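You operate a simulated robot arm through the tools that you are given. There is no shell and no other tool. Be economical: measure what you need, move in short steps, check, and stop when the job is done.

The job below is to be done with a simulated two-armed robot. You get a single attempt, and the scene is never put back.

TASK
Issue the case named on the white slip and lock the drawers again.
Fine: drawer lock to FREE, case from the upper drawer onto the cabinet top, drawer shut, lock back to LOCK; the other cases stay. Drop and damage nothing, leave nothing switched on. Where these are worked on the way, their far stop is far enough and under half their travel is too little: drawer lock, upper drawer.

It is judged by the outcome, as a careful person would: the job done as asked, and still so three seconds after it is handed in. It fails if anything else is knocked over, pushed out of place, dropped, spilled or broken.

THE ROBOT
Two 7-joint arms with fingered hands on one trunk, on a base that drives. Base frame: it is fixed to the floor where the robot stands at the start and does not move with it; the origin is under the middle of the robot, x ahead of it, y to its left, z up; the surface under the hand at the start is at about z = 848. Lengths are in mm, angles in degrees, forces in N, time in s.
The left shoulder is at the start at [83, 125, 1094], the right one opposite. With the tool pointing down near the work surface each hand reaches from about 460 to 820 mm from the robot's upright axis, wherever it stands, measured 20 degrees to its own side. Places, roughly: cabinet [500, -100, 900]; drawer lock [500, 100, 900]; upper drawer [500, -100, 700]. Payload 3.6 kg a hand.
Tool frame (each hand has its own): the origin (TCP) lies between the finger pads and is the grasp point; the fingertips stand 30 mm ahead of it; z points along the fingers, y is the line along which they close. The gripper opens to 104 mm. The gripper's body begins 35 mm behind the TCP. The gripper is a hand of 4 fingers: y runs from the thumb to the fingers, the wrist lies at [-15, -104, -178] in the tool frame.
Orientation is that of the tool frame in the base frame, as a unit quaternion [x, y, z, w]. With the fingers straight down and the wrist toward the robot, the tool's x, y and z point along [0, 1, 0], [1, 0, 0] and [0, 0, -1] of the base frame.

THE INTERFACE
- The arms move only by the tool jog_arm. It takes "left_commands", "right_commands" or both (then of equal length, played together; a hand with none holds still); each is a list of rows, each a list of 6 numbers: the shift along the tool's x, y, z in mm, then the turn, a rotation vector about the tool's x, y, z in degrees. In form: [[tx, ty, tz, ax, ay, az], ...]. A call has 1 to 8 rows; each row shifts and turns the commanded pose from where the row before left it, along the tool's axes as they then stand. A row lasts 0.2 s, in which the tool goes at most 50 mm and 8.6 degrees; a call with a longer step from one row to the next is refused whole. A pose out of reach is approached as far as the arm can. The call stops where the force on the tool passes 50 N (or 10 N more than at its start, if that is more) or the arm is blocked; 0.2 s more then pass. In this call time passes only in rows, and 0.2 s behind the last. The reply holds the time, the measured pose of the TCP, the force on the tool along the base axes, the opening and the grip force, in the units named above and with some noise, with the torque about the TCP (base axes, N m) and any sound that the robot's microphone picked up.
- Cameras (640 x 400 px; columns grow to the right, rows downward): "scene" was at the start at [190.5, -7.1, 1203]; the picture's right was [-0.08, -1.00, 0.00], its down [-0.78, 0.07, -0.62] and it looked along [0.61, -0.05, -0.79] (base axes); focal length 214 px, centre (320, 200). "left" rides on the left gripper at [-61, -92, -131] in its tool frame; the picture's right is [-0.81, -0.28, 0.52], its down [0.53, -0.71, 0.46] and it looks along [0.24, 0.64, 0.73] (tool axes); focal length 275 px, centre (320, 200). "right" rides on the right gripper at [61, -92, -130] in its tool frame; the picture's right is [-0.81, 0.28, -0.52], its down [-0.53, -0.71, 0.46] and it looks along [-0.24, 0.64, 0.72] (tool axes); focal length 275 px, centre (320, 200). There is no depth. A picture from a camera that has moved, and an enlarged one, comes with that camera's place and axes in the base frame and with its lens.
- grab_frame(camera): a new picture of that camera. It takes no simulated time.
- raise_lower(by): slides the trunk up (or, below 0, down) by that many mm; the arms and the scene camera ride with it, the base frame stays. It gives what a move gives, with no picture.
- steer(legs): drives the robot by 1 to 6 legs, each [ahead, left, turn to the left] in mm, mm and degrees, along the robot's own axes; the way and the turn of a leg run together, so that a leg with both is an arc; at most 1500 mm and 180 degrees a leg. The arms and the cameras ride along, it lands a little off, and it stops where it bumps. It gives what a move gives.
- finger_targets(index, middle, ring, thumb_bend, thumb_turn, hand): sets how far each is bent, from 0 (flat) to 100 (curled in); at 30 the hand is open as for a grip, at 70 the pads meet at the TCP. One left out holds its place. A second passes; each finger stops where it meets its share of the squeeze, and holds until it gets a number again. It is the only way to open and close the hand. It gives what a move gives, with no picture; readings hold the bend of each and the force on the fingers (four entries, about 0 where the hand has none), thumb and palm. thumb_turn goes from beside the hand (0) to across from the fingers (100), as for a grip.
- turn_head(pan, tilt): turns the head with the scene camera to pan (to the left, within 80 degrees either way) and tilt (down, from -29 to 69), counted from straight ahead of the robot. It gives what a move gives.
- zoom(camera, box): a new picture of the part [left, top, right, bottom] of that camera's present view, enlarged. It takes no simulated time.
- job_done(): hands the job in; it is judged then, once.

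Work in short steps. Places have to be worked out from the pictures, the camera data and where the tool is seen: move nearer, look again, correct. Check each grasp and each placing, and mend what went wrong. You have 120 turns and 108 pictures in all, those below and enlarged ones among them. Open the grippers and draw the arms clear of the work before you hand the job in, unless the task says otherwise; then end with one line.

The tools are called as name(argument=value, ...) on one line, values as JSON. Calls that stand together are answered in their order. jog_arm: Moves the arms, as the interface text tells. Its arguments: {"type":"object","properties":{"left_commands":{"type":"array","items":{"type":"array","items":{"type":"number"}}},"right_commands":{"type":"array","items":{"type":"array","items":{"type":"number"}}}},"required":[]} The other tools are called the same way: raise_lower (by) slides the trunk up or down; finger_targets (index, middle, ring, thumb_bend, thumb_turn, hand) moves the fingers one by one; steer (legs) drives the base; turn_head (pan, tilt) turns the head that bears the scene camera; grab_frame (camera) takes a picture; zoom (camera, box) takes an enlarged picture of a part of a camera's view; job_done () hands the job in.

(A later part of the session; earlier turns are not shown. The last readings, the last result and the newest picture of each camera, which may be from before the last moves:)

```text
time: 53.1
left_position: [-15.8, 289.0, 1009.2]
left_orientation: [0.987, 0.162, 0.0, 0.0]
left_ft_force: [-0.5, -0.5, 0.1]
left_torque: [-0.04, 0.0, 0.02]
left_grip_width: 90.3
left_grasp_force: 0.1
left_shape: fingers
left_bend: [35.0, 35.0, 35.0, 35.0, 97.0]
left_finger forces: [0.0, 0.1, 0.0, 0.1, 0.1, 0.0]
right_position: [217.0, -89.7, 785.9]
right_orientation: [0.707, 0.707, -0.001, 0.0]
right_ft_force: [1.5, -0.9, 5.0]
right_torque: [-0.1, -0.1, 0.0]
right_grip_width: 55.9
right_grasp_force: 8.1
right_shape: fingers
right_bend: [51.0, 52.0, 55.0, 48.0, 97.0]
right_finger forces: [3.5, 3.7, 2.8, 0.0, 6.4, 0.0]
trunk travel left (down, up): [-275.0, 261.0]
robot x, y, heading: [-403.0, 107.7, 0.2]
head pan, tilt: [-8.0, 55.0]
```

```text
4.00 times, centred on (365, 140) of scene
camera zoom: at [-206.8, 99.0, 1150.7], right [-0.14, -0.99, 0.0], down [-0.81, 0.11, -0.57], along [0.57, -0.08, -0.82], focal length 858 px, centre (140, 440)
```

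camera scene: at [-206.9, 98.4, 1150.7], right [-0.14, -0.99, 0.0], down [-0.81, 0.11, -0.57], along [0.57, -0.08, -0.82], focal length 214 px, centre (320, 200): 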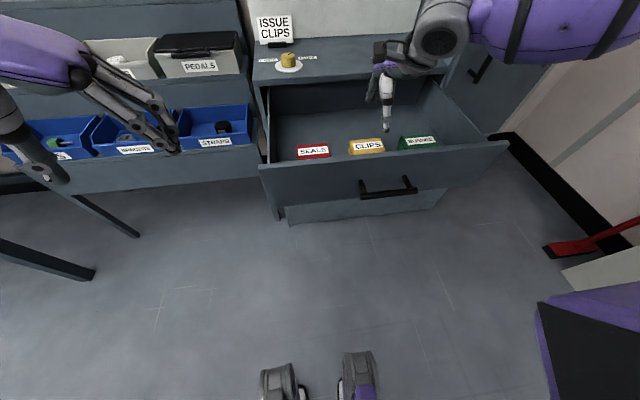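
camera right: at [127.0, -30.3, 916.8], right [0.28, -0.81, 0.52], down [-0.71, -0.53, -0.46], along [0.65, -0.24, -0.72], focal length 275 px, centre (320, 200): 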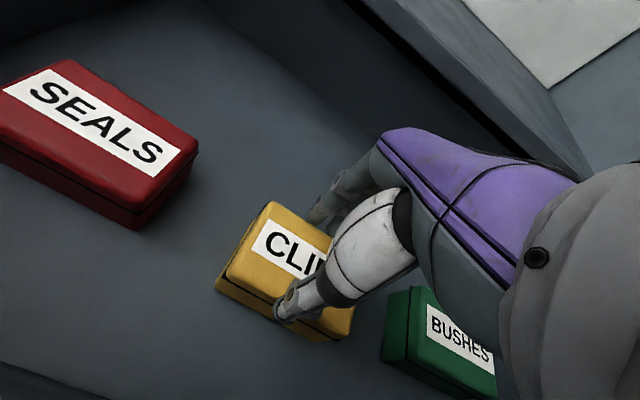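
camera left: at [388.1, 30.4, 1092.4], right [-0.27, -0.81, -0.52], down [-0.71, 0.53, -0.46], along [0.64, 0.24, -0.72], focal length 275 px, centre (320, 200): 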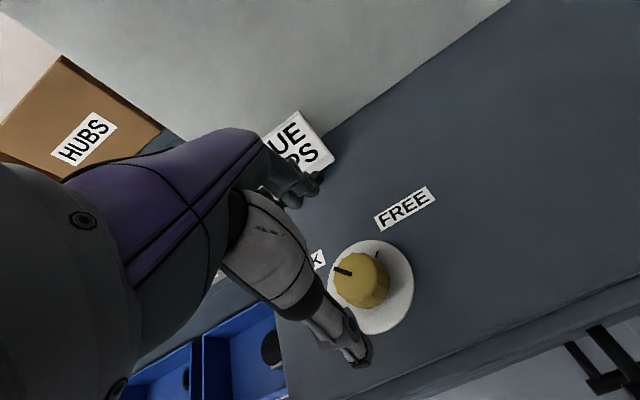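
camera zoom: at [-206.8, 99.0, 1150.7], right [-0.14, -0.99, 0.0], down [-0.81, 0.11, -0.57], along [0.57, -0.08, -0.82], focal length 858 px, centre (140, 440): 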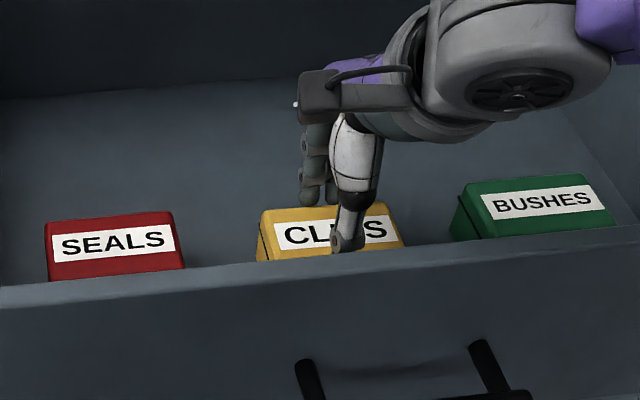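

All fingers hold (8 N). I squeeze more, then lift slightly to test.

finger_targets(hand="right", index=75, middle=75, ring=75, thumb_bend=70)

jog_arm(right_commands=[[0, 0, -10, 0, 0, 0], [0, 0, -10, 0, 0, 0], [0, 0, -10, 0, 0, 0]])

grab_frame(camera="right")

zoom(camera="scene", box=[300, 90, 430, 190])

```text
time: 54.1
left_position: [-17.6, 290.6, 1011.1]
left_orientation: [0.987, 0.161, 0.0, 0.0]
left_ft_force: [0.3, -0.1, -0.2]
left_torque: [-0.01, 0.01, 0.0]
left_grip_width: 90.4
left_grasp_force: 0.0
left_shape: fingers
left_bend: [35.0, 35.0, 35.0, 35.0, 97.0]
left_finger forces: [0.0, 0.0, 0.1, 0.1, 0.0, 0.0]
right_position: [219.0, -87.8, 788.1]
right_orientation: [0.706, 0.709, 0.002, 0.002]
right_ft_force: [6.9, 1.3, 26.5]
right_torque: [0.14, 0.84, -0.02]
right_grip_width: 36.7
right_grasp_force: 20.2
right_shape: fingers
right_bend: [73.0, 74.0, 75.0, 47.0, 95.0]
right_finger forces: [8.9, 9.2, 0.0, 0.1, 22.5, 0.0]
trunk travel left (down, up): [-275.0, 261.0]
robot x, y, heading: [-405.6, 109.0, -0.1]
head pan, tilt: [-8.0, 55.0]
```

```text
time: 55.0
left_position: [-16.8, 290.5, 1011.2]
left_orientation: [0.987, 0.161, 0.0, 0.001]
left_ft_force: [-0.2, 0.2, -0.9]
left_torque: [-0.01, 0.0, 0.0]
left_grip_width: 90.5
left_grasp_force: 0.0
left_shape: fingers
left_bend: [35.0, 35.0, 35.0, 35.0, 97.0]
left_finger forces: [0.1, 0.0, 0.0, 0.1, 0.0, 0.1]
right_position: [216.6, -91.0, 814.4]
right_orientation: [0.706, 0.708, -0.002, -0.002]
right_ft_force: [0.2, 0.1, -0.3]
right_torque: [0.0, 0.01, 0.0]
right_grip_width: 5.1
right_grasp_force: 0.1
right_shape: fingers
right_bend: [75.0, 75.0, 75.0, 60.0, 97.0]
right_finger forces: [0.0, 0.0, 0.0, 0.0, 0.0, 0.0]
trunk travel left (down, up): [-275.0, 261.0]
robot x, y, heading: [-402.7, 108.9, -0.2]
head pan, tilt: [-8.0, 55.0]
```

```text
53 pictures are left
camera right: at [126.7, -30.7, 945.9], right [0.28, -0.81, 0.52], down [-0.71, -0.53, -0.45], along [0.64, -0.24, -0.73], focal length 275 px, centre (320, 200)
```

right: 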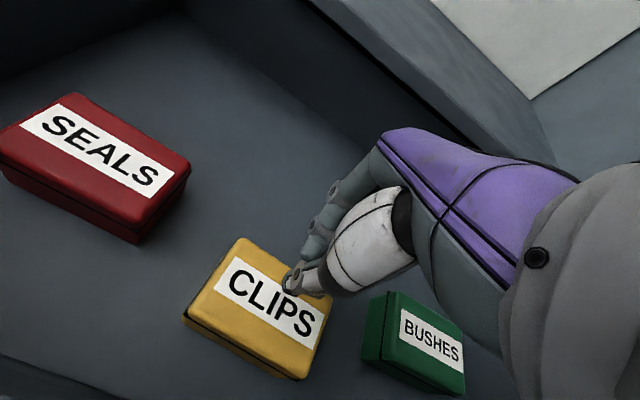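

```text
4.00 times, centred on (365, 140) of scene
camera zoom: at [-206.8, 98.9, 1150.6], right [-0.14, -0.99, 0.0], down [-0.81, 0.11, -0.57], along [0.57, -0.08, -0.82], focal length 858 px, centre (140, 440)
```

zoom: 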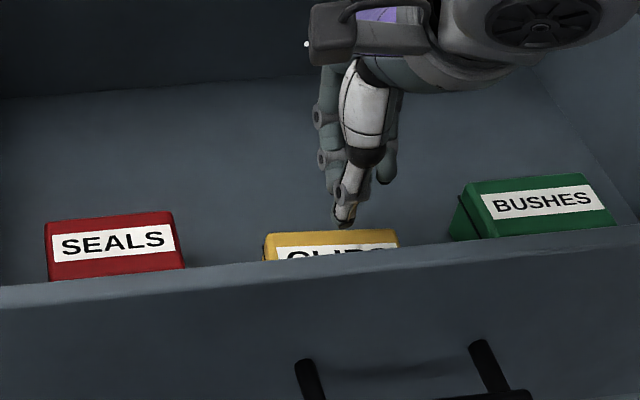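

The hand over-curled and slipped off, pushing the case about 30 mm toward the drawer front (no harm; now centred ≈ (186, −84), turned ~5°). I lift, open moderately, and realign.

jog_arm(right_commands=[[0, 0, -40, 0, 0, 0], [7, -30, 0, 0, 0, 4.5]])

finger_targets(hand="right", index=38, middle=38, ring=38, thumb_bend=38, thumb_turn=98)

grab_frame(camera="right")

grab_frame(camera="scene")

```text
time: 55.5
left_position: [-16.6, 289.7, 1011.2]
left_orientation: [0.987, 0.161, 0.0, 0.001]
left_ft_force: [-0.3, 0.3, -0.2]
left_torque: [-0.01, -0.02, 0.01]
left_grip_width: 90.4
left_grasp_force: 0.0
left_shape: fingers
left_bend: [35.0, 35.0, 35.0, 35.0, 97.0]
left_finger forces: [0.1, 0.0, 0.0, 0.1, 0.1, 0.0]
right_position: [188.2, -82.9, 855.7]
right_orientation: [0.734, 0.679, -0.001, -0.001]
right_ft_force: [-0.2, 0.6, 0.0]
right_torque: [0.02, 0.0, 0.0]
right_grip_width: 5.2
right_grasp_force: 0.0
right_shape: fingers
right_bend: [75.0, 75.0, 75.0, 60.0, 97.0]
right_finger forces: [0.0, 0.0, 0.0, 0.0, 0.0, 0.1]
trunk travel left (down, up): [-275.0, 261.0]
robot x, y, heading: [-402.9, 109.4, 0.0]
head pan, tilt: [-8.0, 55.0]
```

```text
time: 56.5
left_position: [-15.6, 290.1, 1010.1]
left_orientation: [0.987, 0.162, -0.001, 0.001]
left_ft_force: [0.5, -0.1, -0.2]
left_torque: [0.03, 0.01, 0.01]
left_grip_width: 90.4
left_grasp_force: 0.0
left_shape: fingers
left_bend: [35.0, 35.0, 35.0, 35.0, 97.0]
left_finger forces: [0.1, 0.0, 0.1, 0.0, 0.0, 0.0]
right_position: [188.8, -84.0, 855.4]
right_orientation: [0.734, 0.679, -0.001, -0.001]
right_ft_force: [0.1, -0.5, 0.4]
right_torque: [0.01, 0.01, -0.01]
right_grip_width: 83.1
right_grasp_force: 0.1
right_shape: fingers
right_bend: [38.0, 38.0, 38.0, 38.0, 97.0]
right_finger forces: [0.0, 0.0, 0.0, 0.0, 0.0, 0.0]
trunk travel left (down, up): [-275.0, 261.0]
robot x, y, heading: [-402.6, 110.1, 0.3]
head pan, tilt: [-8.0, 55.0]
```

```text
51 pictures are left
camera right: at [102.9, -16.9, 986.9], right [0.21, -0.83, 0.52], down [-0.75, -0.48, -0.45], along [0.62, -0.29, -0.73], focal length 275 px, centre (320, 200)
```

right: 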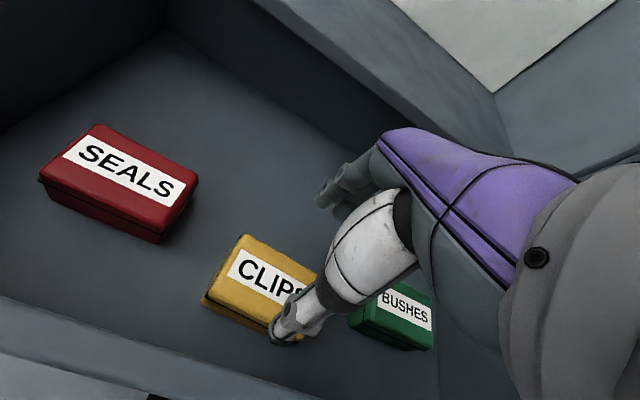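

```text
50 pictures are left
camera scene: at [-206.7, 98.9, 1150.6], right [-0.14, -0.99, 0.0], down [-0.81, 0.11, -0.57], along [0.57, -0.08, -0.82], focal length 214 px, centre (320, 200)
```

scene: 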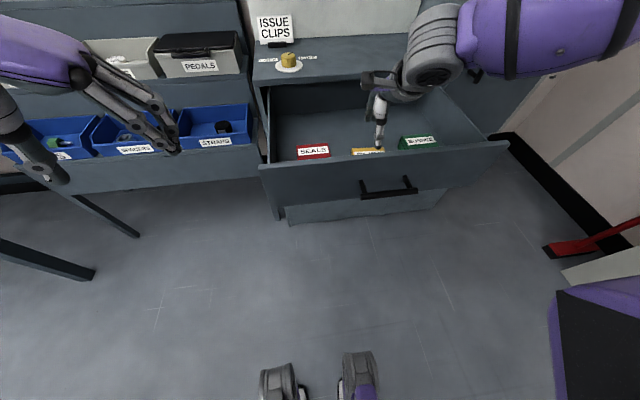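

Case confirmed x 158–215, drawer front wall inner at ≈114, so the thumb has ~15 mm clearance. Descend to z≈783.

jog_arm(right_commands=[[0, -1.5, 25, 0, 0, 0], [0, 0, 20, 0, 0, 0], [0, 0, 15, 0, 0, 0], [0, 0, 12, 0, 0, 0]])

grab_frame(camera="right")

```text
time: 57.5
left_position: [-16.1, 290.0, 1009.8]
left_orientation: [0.987, 0.161, -0.001, 0.001]
left_ft_force: [0.2, 0.0, -0.1]
left_torque: [0.02, -0.04, 0.02]
left_grip_width: 90.6
left_grasp_force: 0.0
left_shape: fingers
left_bend: [35.0, 35.0, 35.0, 35.0, 97.0]
left_finger forces: [0.0, 0.0, 0.0, 0.1, 0.0, 0.0]
right_position: [186.8, -83.1, 783.6]
right_orientation: [0.734, 0.679, -0.001, 0.0]
right_ft_force: [-0.9, 0.6, -0.5]
right_torque: [-0.04, 0.03, 0.04]
right_grip_width: 82.7
right_grasp_force: 0.0
right_shape: fingers
right_bend: [38.0, 38.0, 38.0, 38.0, 97.0]
right_finger forces: [0.0, 0.1, 0.0, 0.1, 0.0, 0.0]
trunk travel left (down, up): [-275.0, 261.0]
robot x, y, heading: [-409.1, 107.7, 0.0]
head pan, tilt: [-8.0, 55.0]
```

```text
49 pictures are left
camera right: at [101.5, -16.7, 914.5], right [0.21, -0.83, 0.52], down [-0.75, -0.48, -0.45], along [0.62, -0.29, -0.73], focal length 275 px, centre (320, 200)
```

right: 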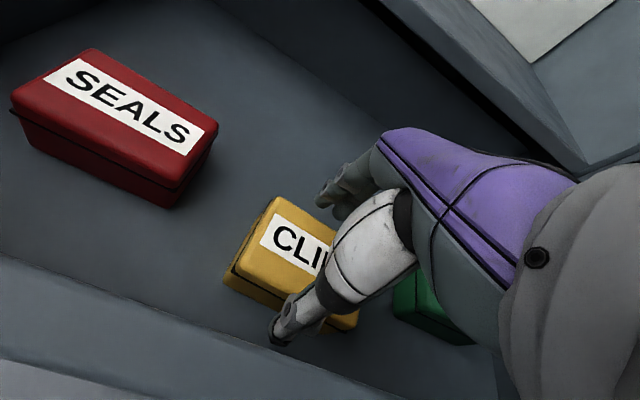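

Floor appears at z≈730, so I can go ~6 mm lower for a deeper grip, then close to first contact.

jog_arm(right_commands=[[0, 0, 4, 0, 0, 0], [0, 0, 3, 0, 0, 0]])

finger_targets(hand="right", index=50, middle=50, ring=50, thumb_bend=52)

grab_frame(camera="right")

```text
time: 58.1
left_position: [-16.4, 288.6, 1010.0]
left_orientation: [0.987, 0.162, 0.0, 0.001]
left_ft_force: [-0.9, 0.8, 0.0]
left_torque: [0.0, 0.01, -0.03]
left_grip_width: 90.4
left_grasp_force: 0.0
left_shape: fingers
left_bend: [35.0, 35.0, 35.0, 35.0, 97.0]
left_finger forces: [0.0, 0.1, 0.0, 0.1, 0.0, 0.0]
right_position: [186.8, -83.2, 776.2]
right_orientation: [0.733, 0.68, -0.001, 0.001]
right_ft_force: [-0.2, 0.6, 0.5]
right_torque: [0.0, 0.0, 0.0]
right_grip_width: 83.1
right_grasp_force: 0.1
right_shape: fingers
right_bend: [38.0, 38.0, 38.0, 38.0, 97.0]
right_finger forces: [0.1, 0.0, 0.0, 0.1, 0.0, 0.1]
trunk travel left (down, up): [-275.0, 261.0]
robot x, y, heading: [-409.0, 109.1, -0.2]
head pan, tilt: [-8.0, 55.0]
```

```text
time: 59.1
left_position: [-15.0, 289.7, 1009.9]
left_orientation: [0.987, 0.161, -0.001, 0.001]
left_ft_force: [-0.2, 0.0, 0.3]
left_torque: [-0.02, 0.02, 0.04]
left_grip_width: 90.4
left_grasp_force: 0.1
left_shape: fingers
left_bend: [35.0, 35.0, 35.0, 35.0, 97.0]
left_finger forces: [0.0, 0.0, 0.0, 0.0, 0.1, 0.0]
right_position: [187.1, -83.9, 776.4]
right_orientation: [0.734, 0.68, -0.001, -0.001]
right_ft_force: [-0.6, -0.9, 0.0]
right_torque: [-0.04, -0.02, -0.02]
right_grip_width: 59.0
right_grasp_force: 4.5
right_shape: fingers
right_bend: [48.0, 48.0, 48.0, 47.0, 98.0]
right_finger forces: [1.7, 1.4, 1.0, 0.1, 4.0, 0.0]
trunk travel left (down, up): [-275.0, 261.0]
robot x, y, heading: [-402.9, 108.8, -0.0]
head pan, tilt: [-8.0, 55.0]
```

```text
48 pictures are left
camera right: at [100.9, -16.8, 907.7], right [0.21, -0.83, 0.52], down [-0.75, -0.48, -0.45], along [0.62, -0.29, -0.73], focal length 275 px, centre (320, 200)
```

right: 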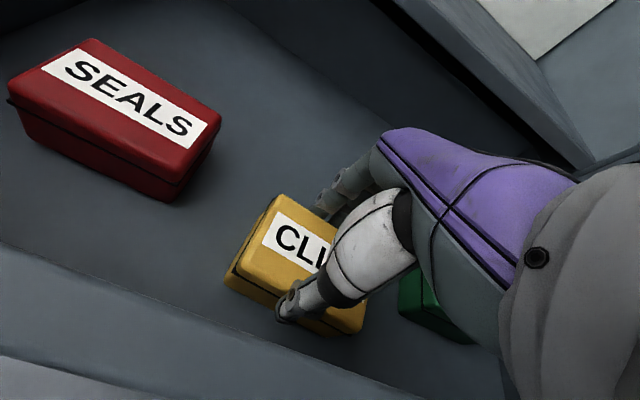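

Clean grip at 59 mm with the case square in hand. I tighten moderately and test-lift.

finger_targets(hand="right", index=56, middle=56, ring=56, thumb_bend=60)

jog_arm(right_commands=[[0, 0, -8, 0, 0, 0], [0, 0, -8, 0, 0, 0]])

grab_frame(camera="right")

```text
time: 60.1
left_position: [-16.6, 289.1, 1011.0]
left_orientation: [0.987, 0.162, 0.0, 0.001]
left_ft_force: [-0.4, 0.0, 1.0]
left_torque: [-0.01, -0.03, 0.02]
left_grip_width: 90.4
left_grasp_force: 0.1
left_shape: fingers
left_bend: [35.0, 35.0, 35.0, 35.0, 97.0]
left_finger forces: [0.0, 0.0, 0.1, 0.0, 0.0, 0.1]
right_position: [186.2, -83.1, 777.2]
right_orientation: [0.734, 0.679, -0.001, -0.001]
right_ft_force: [0.3, -0.5, 0.1]
right_torque: [-0.03, -0.03, 0.01]
right_grip_width: 57.6
right_grasp_force: 12.1
right_shape: fingers
right_bend: [50.0, 52.0, 52.0, 48.0, 97.0]
right_finger forces: [4.8, 3.8, 3.2, 0.0, 12.2, 0.0]
trunk travel left (down, up): [-275.0, 261.0]
robot x, y, heading: [-408.4, 107.9, 0.1]
head pan, tilt: [-8.0, 55.0]
```

```text
time: 60.8
left_position: [-16.0, 289.4, 1010.4]
left_orientation: [0.987, 0.161, 0.0, 0.001]
left_ft_force: [0.5, -0.3, 0.0]
left_torque: [0.05, -0.01, 0.02]
left_grip_width: 90.2
left_grasp_force: 0.2
left_shape: fingers
left_bend: [35.0, 35.0, 35.0, 35.0, 97.0]
left_finger forces: [0.1, 0.1, 0.0, 0.0, 0.0, 0.1]
right_position: [186.7, -83.1, 792.7]
right_orientation: [0.733, 0.68, 0.0, 0.0]
right_ft_force: [-0.2, -0.5, -1.8]
right_torque: [0.01, -0.03, 0.02]
right_grip_width: 57.6
right_grasp_force: 12.6
right_shape: fingers
right_bend: [50.0, 52.0, 52.0, 48.0, 97.0]
right_finger forces: [5.0, 3.8, 3.3, 0.0, 12.0, 0.0]
trunk travel left (down, up): [-275.0, 261.0]
robot x, y, heading: [-404.7, 111.9, 0.2]
head pan, tilt: [-8.0, 55.0]
```

```text
47 pictures are left
camera right: at [100.8, -16.2, 924.0], right [0.21, -0.83, 0.52], down [-0.75, -0.48, -0.45], along [0.62, -0.29, -0.73], focal length 275 px, centre (320, 200)
```

right: 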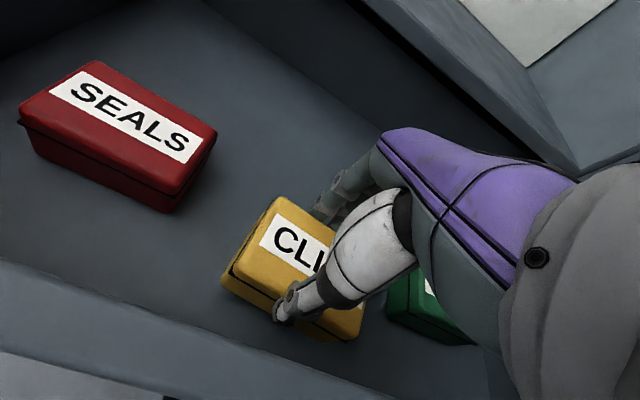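

The case comes up (≈1.8 N). I lift it clear of the drawer and cabinet top level.

jog_arm(right_commands=[[0, 0, -20, 0, 0, 0], [0, 0, -22, 0, 0, 0], [0, 0, -22, 0, 0, 0], [0, 0, -22, 0, 0, 0], [0, 0, -22, 0, 0, 0], [0, 0, -22, 0, 0, 0], [0, 0, -22, 0, 0, 0], [0, 0, -20, 0, 0, 0]])

grab_frame(camera="scene")

```text
time: 62.5
left_position: [-16.2, 289.2, 1009.9]
left_orientation: [0.987, 0.162, 0.0, 0.001]
left_ft_force: [-0.2, 0.3, -0.4]
left_torque: [0.0, 0.02, 0.02]
left_grip_width: 90.5
left_grasp_force: 0.0
left_shape: fingers
left_bend: [35.0, 35.0, 35.0, 35.0, 97.0]
left_finger forces: [0.0, 0.0, 0.0, 0.0, 0.1, 0.1]
right_position: [186.6, -82.2, 965.9]
right_orientation: [0.733, 0.68, -0.001, -0.001]
right_ft_force: [-0.4, -0.8, -1.8]
right_torque: [0.04, -0.04, -0.03]
right_grip_width: 57.1
right_grasp_force: 12.0
right_shape: fingers
right_bend: [50.0, 52.0, 52.0, 48.0, 97.0]
right_finger forces: [4.9, 3.8, 3.2, 0.0, 11.9, 0.0]
trunk travel left (down, up): [-275.0, 261.0]
robot x, y, heading: [-407.6, 109.5, -0.1]
head pan, tilt: [-8.0, 55.0]
```

```text
46 pictures are left
camera scene: at [-206.7, 99.0, 1150.6], right [-0.14, -0.99, 0.0], down [-0.81, 0.11, -0.57], along [0.57, -0.08, -0.82], focal length 214 px, centre (320, 200)
```

scene: 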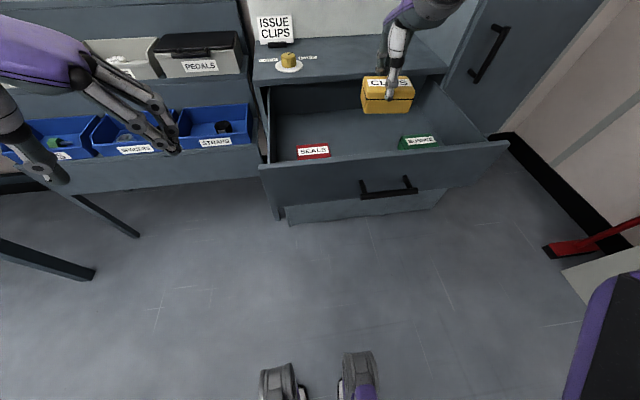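

Held firmly. I drive forward 190 mm so the cabinet top is in reach; case bottom (~920) clears the top (848).

steer(legs=[[190, 0, 0]])

jog_arm(right_commands=[[-4, 25, 0, 0, 0, -1.1], [-4, 27, 0, 0, 0, -1.1], [-4, 27, 0, 0, 0, -1.1], [-4, 27, 0, 0, 0, -1.2]])

grab_frame(camera="scene")

grab_frame(camera="right")

```text
time: 64.1
left_position: [175.4, 289.5, 1009.5]
left_orientation: [0.987, 0.162, 0.0, 0.0]
left_ft_force: [0.5, 0.2, 0.2]
left_torque: [0.0, 0.0, -0.01]
left_grip_width: 90.5
left_grasp_force: 0.1
left_shape: fingers
left_bend: [35.0, 35.0, 35.0, 35.0, 97.0]
left_finger forces: [0.0, 0.0, 0.0, 0.1, 0.1, 0.1]
right_position: [376.8, -84.6, 962.5]
right_orientation: [0.734, 0.679, 0.0, 0.0]
right_ft_force: [0.4, -0.2, -2.0]
right_torque: [0.0, -0.02, 0.01]
right_grip_width: 57.4
right_grasp_force: 12.2
right_shape: fingers
right_bend: [50.0, 52.0, 52.0, 48.0, 97.0]
right_finger forces: [5.0, 3.8, 3.2, 0.1, 11.9, 0.1]
trunk travel left (down, up): [-275.0, 261.0]
robot x, y, heading: [-214.3, 108.1, -0.2]
head pan, tilt: [-8.0, 55.0]
```

```text
time: 65.1
left_position: [175.0, 288.5, 1010.4]
left_orientation: [0.987, 0.162, -0.001, 0.0]
left_ft_force: [-0.3, -0.7, 0.2]
left_torque: [0.02, 0.02, -0.03]
left_grip_width: 90.6
left_grasp_force: 0.0
left_shape: fingers
left_bend: [35.0, 35.0, 35.0, 35.0, 97.0]
left_finger forces: [0.1, 0.0, 0.0, 0.0, 0.0, 0.0]
right_position: [482.2, -103.9, 963.5]
right_orientation: [0.706, 0.708, -0.001, 0.0]
right_ft_force: [0.1, 0.2, -1.5]
right_torque: [0.02, 0.01, 0.02]
right_grip_width: 57.5
right_grasp_force: 11.8
right_shape: fingers
right_bend: [50.0, 52.0, 52.0, 48.0, 97.0]
right_finger forces: [5.0, 3.7, 3.2, 0.1, 11.8, 0.0]
trunk travel left (down, up): [-275.0, 261.0]
robot x, y, heading: [-215.6, 108.4, -0.2]
head pan, tilt: [-8.0, 55.0]
```

```text
45 pictures are left
camera scene: at [-16.0, 98.5, 1150.5], right [-0.14, -0.99, 0.0], down [-0.81, 0.11, -0.57], along [0.57, -0.08, -0.82], focal length 214 px, centre (320, 200)
```

scene: 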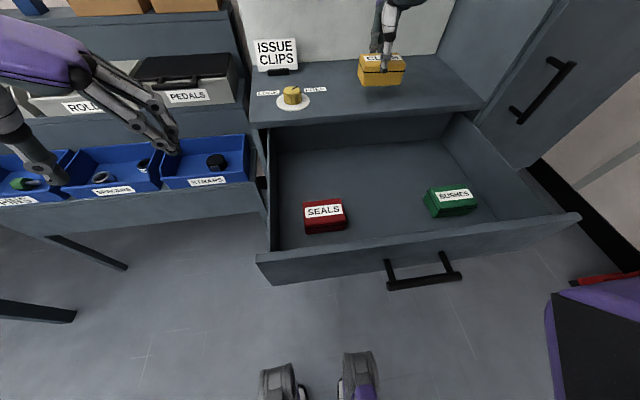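

```text
44 pictures are left
camera right: at [391.3, -44.5, 1095.3], right [0.28, -0.81, 0.52], down [-0.71, -0.53, -0.45], along [0.64, -0.24, -0.73], focal length 275 px, centre (320, 200)
```

right: 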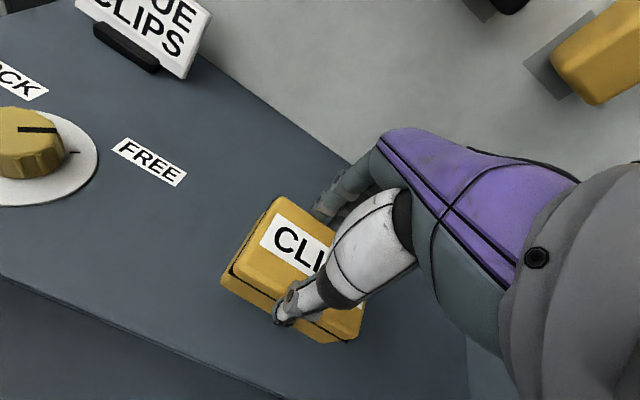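

Over the top with clear space. I lower to z≈904, then finish in small steps.

jog_arm(right_commands=[[-3, 3, 20, 0, 0, 0], [-3, 3, 20, 0, 0, 0], [0, 0, 12, 0, 0, 0], [0, 0, 6, 0, 0, 0]])

zoom(camera="scene", box=[330, 20, 450, 120])

```text
time: 66.1
left_position: [171.1, 290.6, 1010.6]
left_orientation: [0.987, 0.162, 0.001, 0.001]
left_ft_force: [0.7, 0.7, 0.3]
left_torque: [0.01, -0.02, 0.02]
left_grip_width: 90.4
left_grasp_force: 0.0
left_shape: fingers
left_bend: [35.0, 35.0, 35.0, 35.0, 97.0]
left_finger forces: [0.0, 0.0, 0.0, 0.1, 0.1, 0.0]
right_position: [486.6, -110.2, 913.0]
right_orientation: [0.706, 0.708, 0.004, 0.003]
right_ft_force: [2.5, -0.4, 28.4]
right_torque: [-0.01, 0.23, 0.08]
right_grip_width: 58.4
right_grasp_force: 18.3
right_shape: fingers
right_bend: [50.0, 52.0, 52.0, 50.0, 98.0]
right_finger forces: [6.1, 5.1, 4.0, 0.1, 20.1, 0.1]
trunk travel left (down, up): [-275.0, 261.0]
robot x, y, heading: [-217.1, 106.8, 0.1]
head pan, tilt: [-8.0, 55.0]
```

```text
4.00 times, centred on (390, 70) of scene
camera zoom: at [-19.3, 99.6, 1151.3], right [-0.14, -0.99, 0.0], down [-0.81, 0.11, -0.58], along [0.57, -0.08, -0.82], focal length 858 px, centre (40, 720)
```

zoom: 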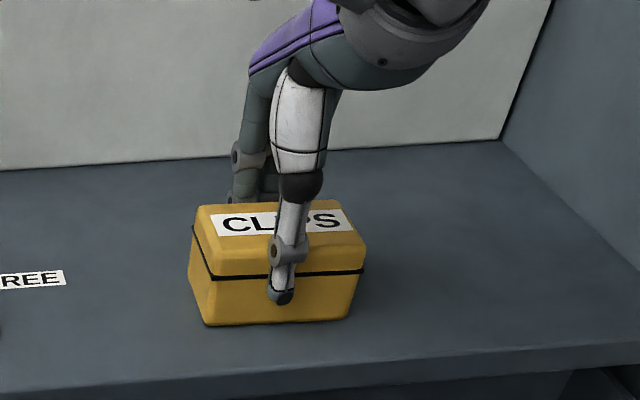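

It's down on the top (28 N); I relieve the pressure by rising slightly, then open the hand.

jog_arm(right_commands=[[0, 0, -4, 0, 0, 0]])

```text
time: 66.5
left_position: [172.4, 289.9, 1009.5]
left_orientation: [0.987, 0.162, 0.0, 0.001]
left_ft_force: [-0.3, -0.3, 0.5]
left_torque: [0.02, 0.01, 0.0]
left_grip_width: 90.3
left_grasp_force: 0.1
left_shape: fingers
left_bend: [35.0, 35.0, 35.0, 35.0, 97.0]
left_finger forces: [0.0, 0.1, 0.0, 0.0, 0.0, 0.1]
right_position: [486.1, -110.0, 913.1]
right_orientation: [0.706, 0.708, 0.001, 0.001]
right_ft_force: [4.2, 0.8, 21.1]
right_torque: [-0.08, -0.09, 0.07]
right_grip_width: 58.4
right_grasp_force: 16.3
right_shape: fingers
right_bend: [50.0, 51.0, 52.0, 50.0, 98.0]
right_finger forces: [6.5, 5.3, 4.5, 0.1, 16.2, 0.0]
trunk travel left (down, up): [-275.0, 261.0]
robot x, y, heading: [-217.6, 104.7, -0.1]
head pan, tilt: [-8.0, 55.0]
```

jog_arm(right_commands=[[0, 0, -4, 0, 0, 0]])

```text
time: 66.9
left_position: [174.4, 289.2, 1009.9]
left_orientation: [0.987, 0.161, 0.0, 0.001]
left_ft_force: [0.3, -0.4, 0.2]
left_torque: [-0.02, -0.01, -0.02]
left_grip_width: 90.5
left_grasp_force: 0.0
left_shape: fingers
left_bend: [35.0, 35.0, 35.0, 35.0, 97.0]
left_finger forces: [0.0, 0.0, 0.0, 0.1, 0.1, 0.1]
right_position: [486.5, -110.2, 914.1]
right_orientation: [0.707, 0.707, -0.002, -0.001]
right_ft_force: [3.8, 2.3, 7.9]
right_torque: [-0.03, -0.31, 0.11]
right_grip_width: 58.4
right_grasp_force: 14.7
right_shape: fingers
right_bend: [49.0, 51.0, 51.0, 50.0, 98.0]
right_finger forces: [6.5, 5.2, 4.0, 0.1, 13.9, 0.1]
trunk travel left (down, up): [-275.0, 261.0]
robot x, y, heading: [-216.6, 110.6, 0.1]
head pan, tilt: [-8.0, 55.0]
```

Only ~8 N of downward load left; the case is seated. Open the hand.

finger_targets(hand="right", index=32, middle=32, ring=32, thumb_bend=32)

zoom(camera="scene", box=[330, 20, 450, 120])

```text
time: 67.9
left_position: [174.3, 289.2, 1011.1]
left_orientation: [0.987, 0.162, 0.001, 0.0]
left_ft_force: [0.3, -0.3, -1.0]
left_torque: [0.0, 0.02, -0.02]
left_grip_width: 90.3
left_grasp_force: 0.1
left_shape: fingers
left_bend: [35.0, 35.0, 35.0, 35.0, 97.0]
left_finger forces: [0.0, 0.0, 0.0, 0.0, 0.0, 0.1]
right_position: [487.4, -112.5, 914.9]
right_orientation: [0.706, 0.708, 0.0, 0.0]
right_ft_force: [0.2, -0.1, -0.2]
right_torque: [-0.02, -0.01, 0.0]
right_grip_width: 97.9
right_grasp_force: 0.0
right_shape: fingers
right_bend: [32.0, 32.0, 32.0, 32.0, 96.0]
right_finger forces: [0.1, 0.0, 0.0, 0.0, 0.0, 0.1]
trunk travel left (down, up): [-275.0, 261.0]
robot x, y, heading: [-218.2, 106.7, -0.0]
head pan, tilt: [-8.0, 55.0]
```

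```text
4.00 times, centred on (390, 70) of scene
camera zoom: at [-16.8, 98.8, 1150.6], right [-0.14, -0.99, 0.0], down [-0.81, 0.11, -0.57], along [0.57, -0.08, -0.82], focal length 858 px, centre (40, 720)
```

zoom: 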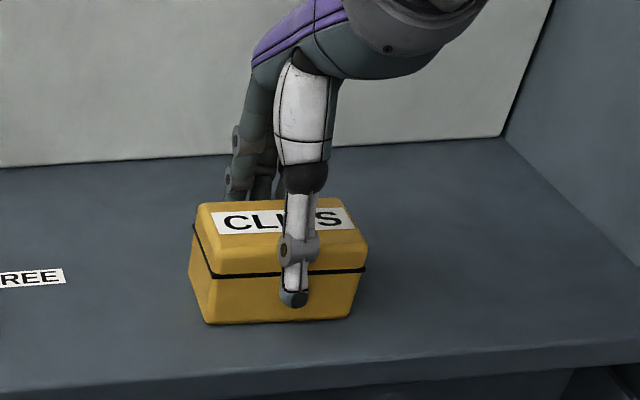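

Case stands on the top. I raise the hand straight up.

jog_arm(right_commands=[[0, 0, -20, 0, 0, 0], [0, 0, -30, 0, 0, 0], [0, 0, -30, 0, 0, 0], [0, 0, -30, 0, 0, 0]])

grab_frame(camera="scene")

```text
time: 68.9
left_position: [174.2, 289.2, 1010.2]
left_orientation: [0.987, 0.162, 0.001, 0.0]
left_ft_force: [-0.6, -0.4, -0.6]
left_torque: [-0.01, 0.0, 0.0]
left_grip_width: 90.7
left_grasp_force: 0.0
left_shape: fingers
left_bend: [35.0, 35.0, 35.0, 35.0, 97.0]
left_finger forces: [0.0, 0.0, 0.1, 0.1, 0.1, 0.0]
right_position: [486.5, -110.8, 1024.5]
right_orientation: [0.707, 0.707, 0.0, -0.001]
right_ft_force: [0.3, -0.2, -0.3]
right_torque: [-0.02, 0.0, 0.0]
right_grip_width: 98.1
right_grasp_force: 0.0
right_shape: fingers
right_bend: [32.0, 32.0, 32.0, 32.0, 96.0]
right_finger forces: [0.0, 0.0, 0.0, 0.0, 0.0, 0.0]
trunk travel left (down, up): [-275.0, 261.0]
robot x, y, heading: [-213.6, 110.3, 0.2]
head pan, tilt: [-8.0, 55.0]
```

```text
41 pictures are left
camera scene: at [-16.8, 98.8, 1150.6], right [-0.14, -0.99, 0.0], down [-0.81, 0.11, -0.57], along [0.57, -0.08, -0.82], focal length 214 px, centre (320, 200)
```

scene: 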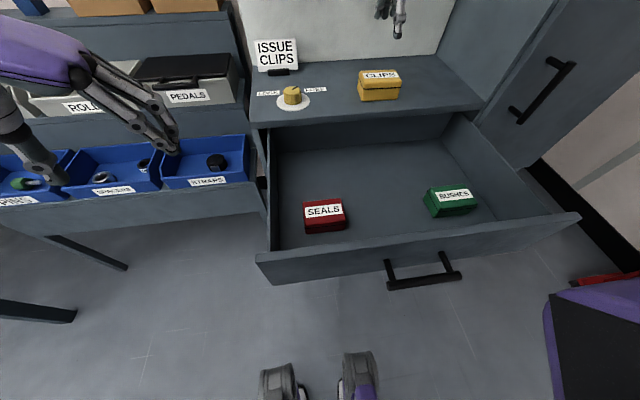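

The case is well placed. Now drive back in front of the open drawer and re-pose the right hand for pushing the handle.

steer(legs=[[-500, 0, 0], [0, -108, 0]])

jog_arm(right_commands=[[31, -35, 0, 0, 0, 0], [31, -35, 0, 0, 0, 0], [31, -35, 0, 0, 0, 0], [31, -35, 0, 0, 0, 0]])

jog_arm(right_commands=[[0, 0, 0, -8.57, 0, 0], [0, 0, 0, -8.57, 0, 0], [0, 0, 0, -8.57, 0, 0], [0, 0, 0, -8.57, 0, 0], [0, 0, 0, -8.57, 0, 0], [0, 0, 0, -8.57, 0, 0], [0, 0, 0, -8.57, 0, 0]])

raise_lower(by=-210)

jog_arm(right_commands=[[0, 0, 0, -7.5, 0, 0], [0, 0, 0, -7.5, 0, 0], [0, 0, 0, -7.5, 0, 0], [0, 0, 0, -7.5, 0, 0]])

turn_head(pan=-8, tilt=25)

grab_frame(camera="scene")

```text
time: 73.0
left_position: [-323.3, 179.5, 1010.6]
left_orientation: [0.987, 0.162, 0.0, 0.0]
left_ft_force: [-0.5, 0.0, 0.1]
left_torque: [-0.01, -0.02, 0.01]
left_grip_width: 90.5
left_grasp_force: 0.0
left_shape: fingers
left_bend: [35.0, 35.0, 35.0, 35.0, 97.0]
left_finger forces: [0.0, 0.0, 0.0, 0.0, 0.0, 0.0]
right_position: [-9.5, -218.9, 1024.2]
right_orientation: [0.706, 0.708, -0.001, 0.0]
right_ft_force: [-0.8, -0.2, 0.2]
right_torque: [0.05, 0.0, -0.01]
right_grip_width: 98.3
right_grasp_force: 0.1
right_shape: fingers
right_bend: [32.0, 32.0, 32.0, 32.0, 96.0]
right_finger forces: [0.0, 0.1, 0.0, 0.1, 0.0, 0.0]
trunk travel left (down, up): [-275.0, 261.0]
robot x, y, heading: [-709.5, 0.3, -0.0]
head pan, tilt: [-8.0, 55.0]
```

```text
time: 74.0
left_position: [-322.7, 181.1, 1010.8]
left_orientation: [0.987, 0.162, 0.0, 0.001]
left_ft_force: [1.2, 0.1, 0.8]
left_torque: [-0.02, -0.01, 0.02]
left_grip_width: 90.7
left_grasp_force: 0.0
left_shape: fingers
left_bend: [35.0, 35.0, 35.0, 35.0, 97.0]
left_finger forces: [0.0, 0.0, 0.0, 0.0, 0.0, 0.1]
right_position: [-150.5, -94.0, 1023.5]
right_orientation: [0.707, 0.707, 0.0, 0.0]
right_ft_force: [-1.0, 0.6, 0.2]
right_torque: [-0.03, 0.01, -0.03]
right_grip_width: 98.4
right_grasp_force: 0.1
right_shape: fingers
right_bend: [32.0, 32.0, 32.0, 32.0, 96.0]
right_finger forces: [0.0, 0.0, 0.0, 0.1, 0.0, 0.1]
trunk travel left (down, up): [-275.0, 261.0]
robot x, y, heading: [-714.6, -2.2, -0.2]
head pan, tilt: [-8.0, 55.0]
```

```text
time: 75.7
left_position: [-321.9, 180.5, 1010.8]
left_orientation: [0.987, 0.162, -0.001, 0.0]
left_ft_force: [0.8, 0.0, 0.2]
left_torque: [-0.02, 0.0, -0.03]
left_grip_width: 90.5
left_grasp_force: 0.1
left_shape: fingers
left_bend: [35.0, 35.0, 35.0, 35.0, 97.0]
left_finger forces: [0.0, 0.1, 0.1, 0.0, 0.1, 0.1]
right_position: [-148.8, -94.7, 1024.6]
right_orientation: [0.612, 0.612, 0.354, 0.354]
right_ft_force: [0.1, -0.3, -0.4]
right_torque: [0.03, 0.03, 0.04]
right_grip_width: 98.1
right_grasp_force: 0.0
right_shape: fingers
right_bend: [32.0, 32.0, 32.0, 32.0, 96.0]
right_finger forces: [0.0, 0.0, 0.0, 0.0, 0.1, 0.0]
trunk travel left (down, up): [-275.0, 261.0]
robot x, y, heading: [-716.1, 1.3, 0.1]
head pan, tilt: [-8.0, 55.0]
```

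```text
time: 77.9
left_position: [-323.1, 180.0, 800.2]
left_orientation: [0.987, 0.162, -0.001, 0.001]
left_ft_force: [-0.2, -0.2, -0.2]
left_torque: [-0.02, -0.01, -0.01]
left_grip_width: 90.1
left_grasp_force: 0.1
left_shape: fingers
left_bend: [35.0, 35.0, 35.0, 35.0, 97.0]
left_finger forces: [0.0, 0.0, 0.1, 0.0, 0.1, 0.1]
right_position: [-129.5, -94.0, 781.8]
right_orientation: [0.624, 0.623, 0.333, 0.334]
right_ft_force: [-0.4, -0.8, -0.9]
right_torque: [0.04, 0.0, 0.0]
right_grip_width: 98.4
right_grasp_force: 0.1
right_shape: fingers
right_bend: [32.0, 32.0, 32.0, 32.0, 96.0]
right_finger forces: [0.0, 0.1, 0.1, 0.0, 0.0, 0.0]
trunk travel left (down, up): [-65.0, 471.0]
robot x, y, heading: [-708.4, -0.2, -0.1]
head pan, tilt: [-8.0, 55.0]
```

```text
time: 78.9
left_position: [-323.3, 181.1, 799.5]
left_orientation: [0.987, 0.161, -0.001, 0.0]
left_ft_force: [0.4, 0.1, -0.6]
left_torque: [0.0, -0.02, 0.0]
left_grip_width: 90.6
left_grasp_force: 0.0
left_shape: fingers
left_bend: [35.0, 35.0, 35.0, 35.0, 97.0]
left_finger forces: [0.0, 0.0, 0.0, 0.1, 0.0, 0.0]
right_position: [-129.0, -94.0, 781.2]
right_orientation: [0.515, 0.516, 0.485, 0.484]
right_ft_force: [0.4, -0.4, 0.9]
right_torque: [0.01, -0.02, -0.02]
right_grip_width: 98.5
right_grasp_force: 0.1
right_shape: fingers
right_bend: [32.0, 32.0, 32.0, 32.0, 96.0]
right_finger forces: [0.0, 0.0, 0.1, 0.0, 0.0, 0.0]
trunk travel left (down, up): [-65.0, 471.0]
robot x, y, heading: [-711.5, 2.2, 0.3]
head pan, tilt: [-8.0, 55.0]
```

```text
time: 79.8
left_position: [-324.2, 182.0, 801.8]
left_orientation: [0.987, 0.162, 0.0, 0.001]
left_ft_force: [-0.2, 0.4, 0.2]
left_torque: [-0.02, 0.01, 0.0]
left_grip_width: 90.2
left_grasp_force: 0.1
left_shape: fingers
left_bend: [35.0, 35.0, 35.0, 35.0, 97.0]
left_finger forces: [0.1, 0.0, 0.0, 0.0, 0.0, 0.0]
right_position: [-128.0, -94.6, 782.0]
right_orientation: [0.516, 0.517, 0.483, 0.483]
right_ft_force: [0.1, 0.2, -0.3]
right_torque: [0.01, -0.01, -0.03]
right_grip_width: 98.3
right_grasp_force: 0.1
right_shape: fingers
right_bend: [32.0, 32.0, 32.0, 32.0, 96.0]
right_finger forces: [0.0, 0.1, 0.0, 0.1, 0.0, 0.1]
trunk travel left (down, up): [-65.0, 471.0]
robot x, y, heading: [-713.6, -0.8, 0.2]
head pan, tilt: [-8.0, 25.0]
```

```text
40 pictures are left
camera scene: at [-423.2, -12.2, 963.9], right [-0.14, -0.99, 0.0], down [-0.42, 0.06, -0.91], along [0.9, -0.13, -0.42], focal length 214 px, centre (320, 200)
```

scene: 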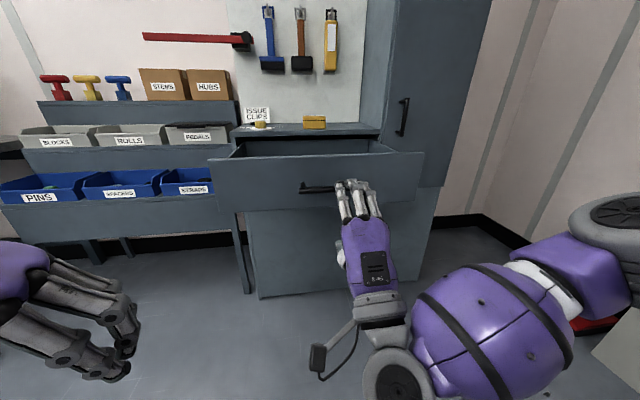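

Hand nearly level at y = −94. I lower to bar height and extend, then drive up to the handle.

jog_arm(right_commands=[[0, -10, 30, -3.6, 0, 0], [0, -9, 30, 0, 0, 0], [0, 0, 30, 0, 0, 0]])

grab_frame(camera="right")

zoom(camera="scene", box=[240, 120, 440, 250])

```text
time: 80.7
left_position: [-322.9, 180.1, 799.6]
left_orientation: [0.987, 0.162, 0.0, 0.001]
left_ft_force: [0.2, -0.1, 0.3]
left_torque: [0.01, -0.01, 0.02]
left_grip_width: 90.4
left_grasp_force: 0.0
left_shape: fingers
left_bend: [35.0, 35.0, 35.0, 35.0, 97.0]
left_finger forces: [0.1, 0.0, 0.0, 0.0, 0.0, 0.0]
right_position: [-39.1, -94.8, 759.7]
right_orientation: [0.5, 0.501, 0.5, 0.499]
right_ft_force: [0.2, 0.2, -1.2]
right_torque: [0.02, 0.02, 0.06]
right_grip_width: 98.3
right_grasp_force: 0.0
right_shape: fingers
right_bend: [32.0, 32.0, 32.0, 32.0, 96.0]
right_finger forces: [0.0, 0.1, 0.0, 0.0, 0.0, 0.0]
trunk travel left (down, up): [-65.0, 471.0]
robot x, y, heading: [-708.7, 1.0, -0.3]
head pan, tilt: [-8.0, 25.0]
```

```text
39 pictures are left
camera right: at [-169.0, -35.7, 668.9], right [-0.52, -0.81, 0.28], down [0.46, -0.53, -0.71], along [0.73, -0.24, 0.64], focal length 275 px, centre (320, 200)
```

right: 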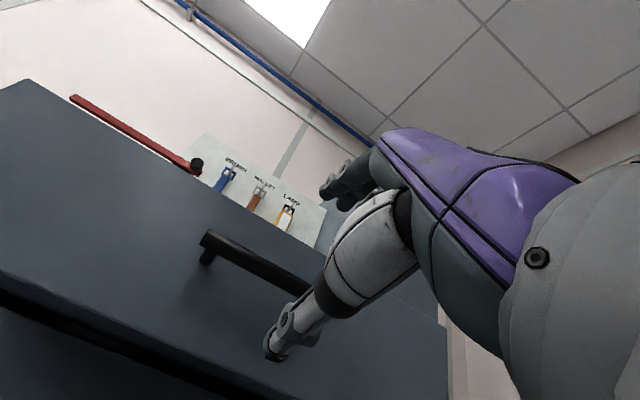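

```text
3.08 times, centred on (340, 185) of scene
camera zoom: at [-423.2, -12.2, 963.9], right [-0.14, -0.99, 0.0], down [-0.42, 0.06, -0.91], along [0.9, -0.13, -0.42], focal length 660 px, centre (258, 246)
```

zoom: 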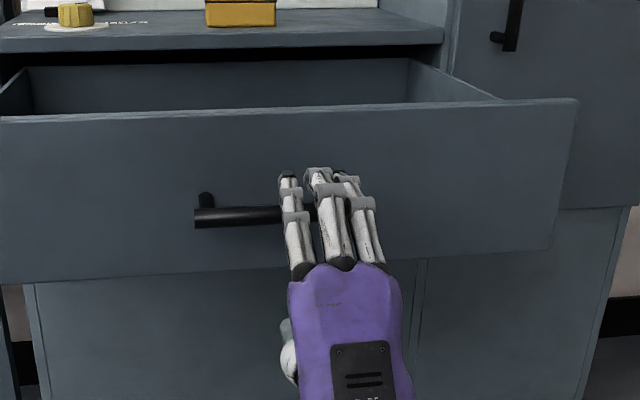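

Aligned with the bar. I drive 88 mm forward to it and close the fingers.

steer(legs=[[86, 0, 0]])

finger_targets(hand="right", index=70, middle=70, ring=70, thumb_bend=70)

zoom(camera="scene", box=[240, 120, 440, 250])

```text
time: 81.7
left_position: [-238.7, 180.8, 800.6]
left_orientation: [0.987, 0.163, -0.001, 0.0]
left_ft_force: [0.3, -0.2, -0.1]
left_torque: [0.01, 0.03, 0.03]
left_grip_width: 90.4
left_grasp_force: 0.0
left_shape: fingers
left_bend: [35.0, 35.0, 35.0, 35.0, 97.0]
left_finger forces: [0.0, 0.0, 0.0, 0.1, 0.0, 0.0]
right_position: [45.8, -95.6, 760.5]
right_orientation: [0.501, 0.501, 0.499, 0.499]
right_ft_force: [-0.1, -0.2, -0.5]
right_torque: [0.02, -0.03, 0.02]
right_grip_width: 98.0
right_grasp_force: 0.0
right_shape: fingers
right_bend: [32.0, 32.0, 32.0, 32.0, 96.0]
right_finger forces: [0.0, 0.1, 0.0, 0.0, 0.1, 0.1]
trunk travel left (down, up): [-65.0, 471.0]
robot x, y, heading: [-630.3, -3.9, 0.0]
head pan, tilt: [-8.0, 25.0]
```

```text
time: 82.7
left_position: [-239.7, 181.6, 801.3]
left_orientation: [0.987, 0.162, 0.001, 0.001]
left_ft_force: [0.3, -1.0, 0.4]
left_torque: [0.0, -0.03, -0.03]
left_grip_width: 90.4
left_grasp_force: 0.0
left_shape: fingers
left_bend: [35.0, 35.0, 35.0, 35.0, 97.0]
left_finger forces: [0.0, 0.0, 0.0, 0.0, 0.0, 0.0]
right_position: [44.9, -93.8, 759.9]
right_orientation: [0.5, 0.501, 0.5, 0.499]
right_ft_force: [3.2, 0.3, 5.9]
right_torque: [-0.06, -0.01, 0.04]
right_grip_width: 4.9
right_grasp_force: 2.8
right_shape: fingers
right_bend: [67.0, 70.0, 68.0, 70.0, 100.0]
right_finger forces: [3.3, 0.4, 2.2, 0.0, 0.1, 0.0]
trunk travel left (down, up): [-65.0, 471.0]
robot x, y, heading: [-628.0, 1.9, 0.1]
head pan, tilt: [-8.0, 25.0]
```

```text
3.08 times, centred on (340, 185) of scene
camera zoom: at [-338.7, -12.1, 964.0], right [-0.14, -0.99, 0.0], down [-0.42, 0.06, -0.91], along [0.9, -0.13, -0.42], focal length 660 px, centre (258, 246)
```

zoom: 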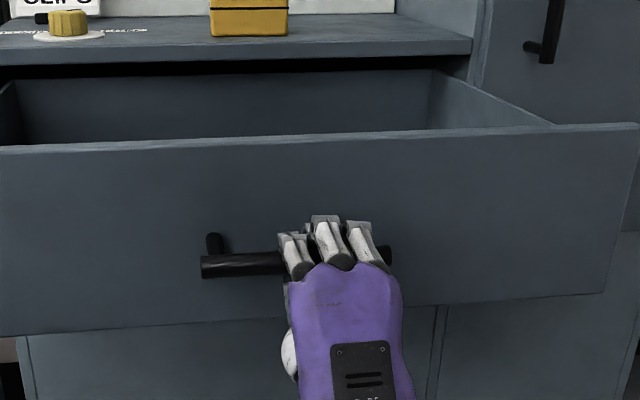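

The bar is caged again. I push the drawer in gently by driving forward.

steer(legs=[[80, 0, 0]])

steer(legs=[[100, 0, 0]])

grab_frame(camera="scene")

```text
time: 83.8
left_position: [-158.5, 180.8, 800.6]
left_orientation: [0.987, 0.161, -0.001, 0.0]
left_ft_force: [1.0, -0.1, 0.2]
left_torque: [-0.02, -0.02, 0.01]
left_grip_width: 90.5
left_grasp_force: 0.1
left_shape: fingers
left_bend: [35.0, 35.0, 35.0, 35.0, 97.0]
left_finger forces: [0.0, 0.0, 0.0, 0.0, 0.0, 0.0]
right_position: [126.3, -95.5, 759.9]
right_orientation: [0.5, 0.502, 0.5, 0.499]
right_ft_force: [-0.2, 0.6, 0.2]
right_torque: [0.01, -0.01, 0.04]
right_grip_width: 0.6
right_grasp_force: 0.0
right_shape: fingers
right_bend: [70.0, 70.0, 70.0, 70.0, 100.0]
right_finger forces: [0.5, 0.0, 0.0, 0.1, 0.0, 0.0]
trunk travel left (down, up): [-65.0, 471.0]
robot x, y, heading: [-547.6, 2.9, -0.1]
head pan, tilt: [-8.0, 25.0]
```

```text
time: 84.9
left_position: [-59.1, 181.5, 800.2]
left_orientation: [0.987, 0.161, 0.0, 0.001]
left_ft_force: [-0.7, -0.4, -1.7]
left_torque: [-0.05, -0.01, 0.01]
left_grip_width: 90.5
left_grasp_force: 0.1
left_shape: fingers
left_bend: [35.0, 35.0, 35.0, 35.0, 97.0]
left_finger forces: [0.0, 0.0, 0.0, 0.0, 0.0, 0.0]
right_position: [224.6, -93.9, 760.5]
right_orientation: [0.499, 0.501, 0.501, 0.499]
right_ft_force: [0.5, 0.6, 0.5]
right_torque: [0.03, -0.01, 0.01]
right_grip_width: 1.0
right_grasp_force: 0.6
right_shape: fingers
right_bend: [70.0, 70.0, 70.0, 70.0, 100.0]
right_finger forces: [0.4, 0.0, 0.1, 0.0, 0.0, 0.1]
trunk travel left (down, up): [-65.0, 471.0]
robot x, y, heading: [-447.5, 3.2, -0.0]
head pan, tilt: [-8.0, 25.0]
```

```text
36 pictures are left
camera scene: at [-159.4, -12.0, 963.9], right [-0.14, -0.99, 0.0], down [-0.42, 0.06, -0.91], along [0.9, -0.13, -0.42], focal length 214 px, centre (320, 200)
```

scene: 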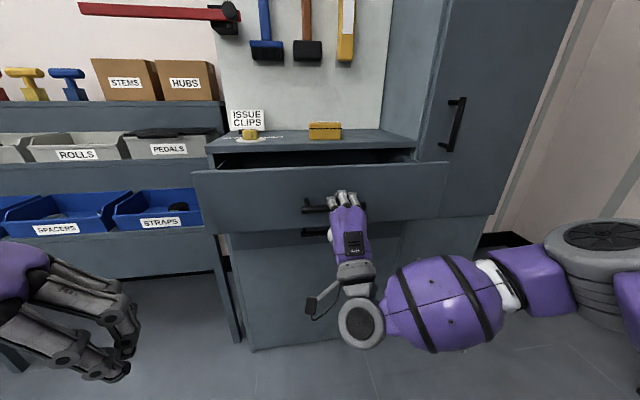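

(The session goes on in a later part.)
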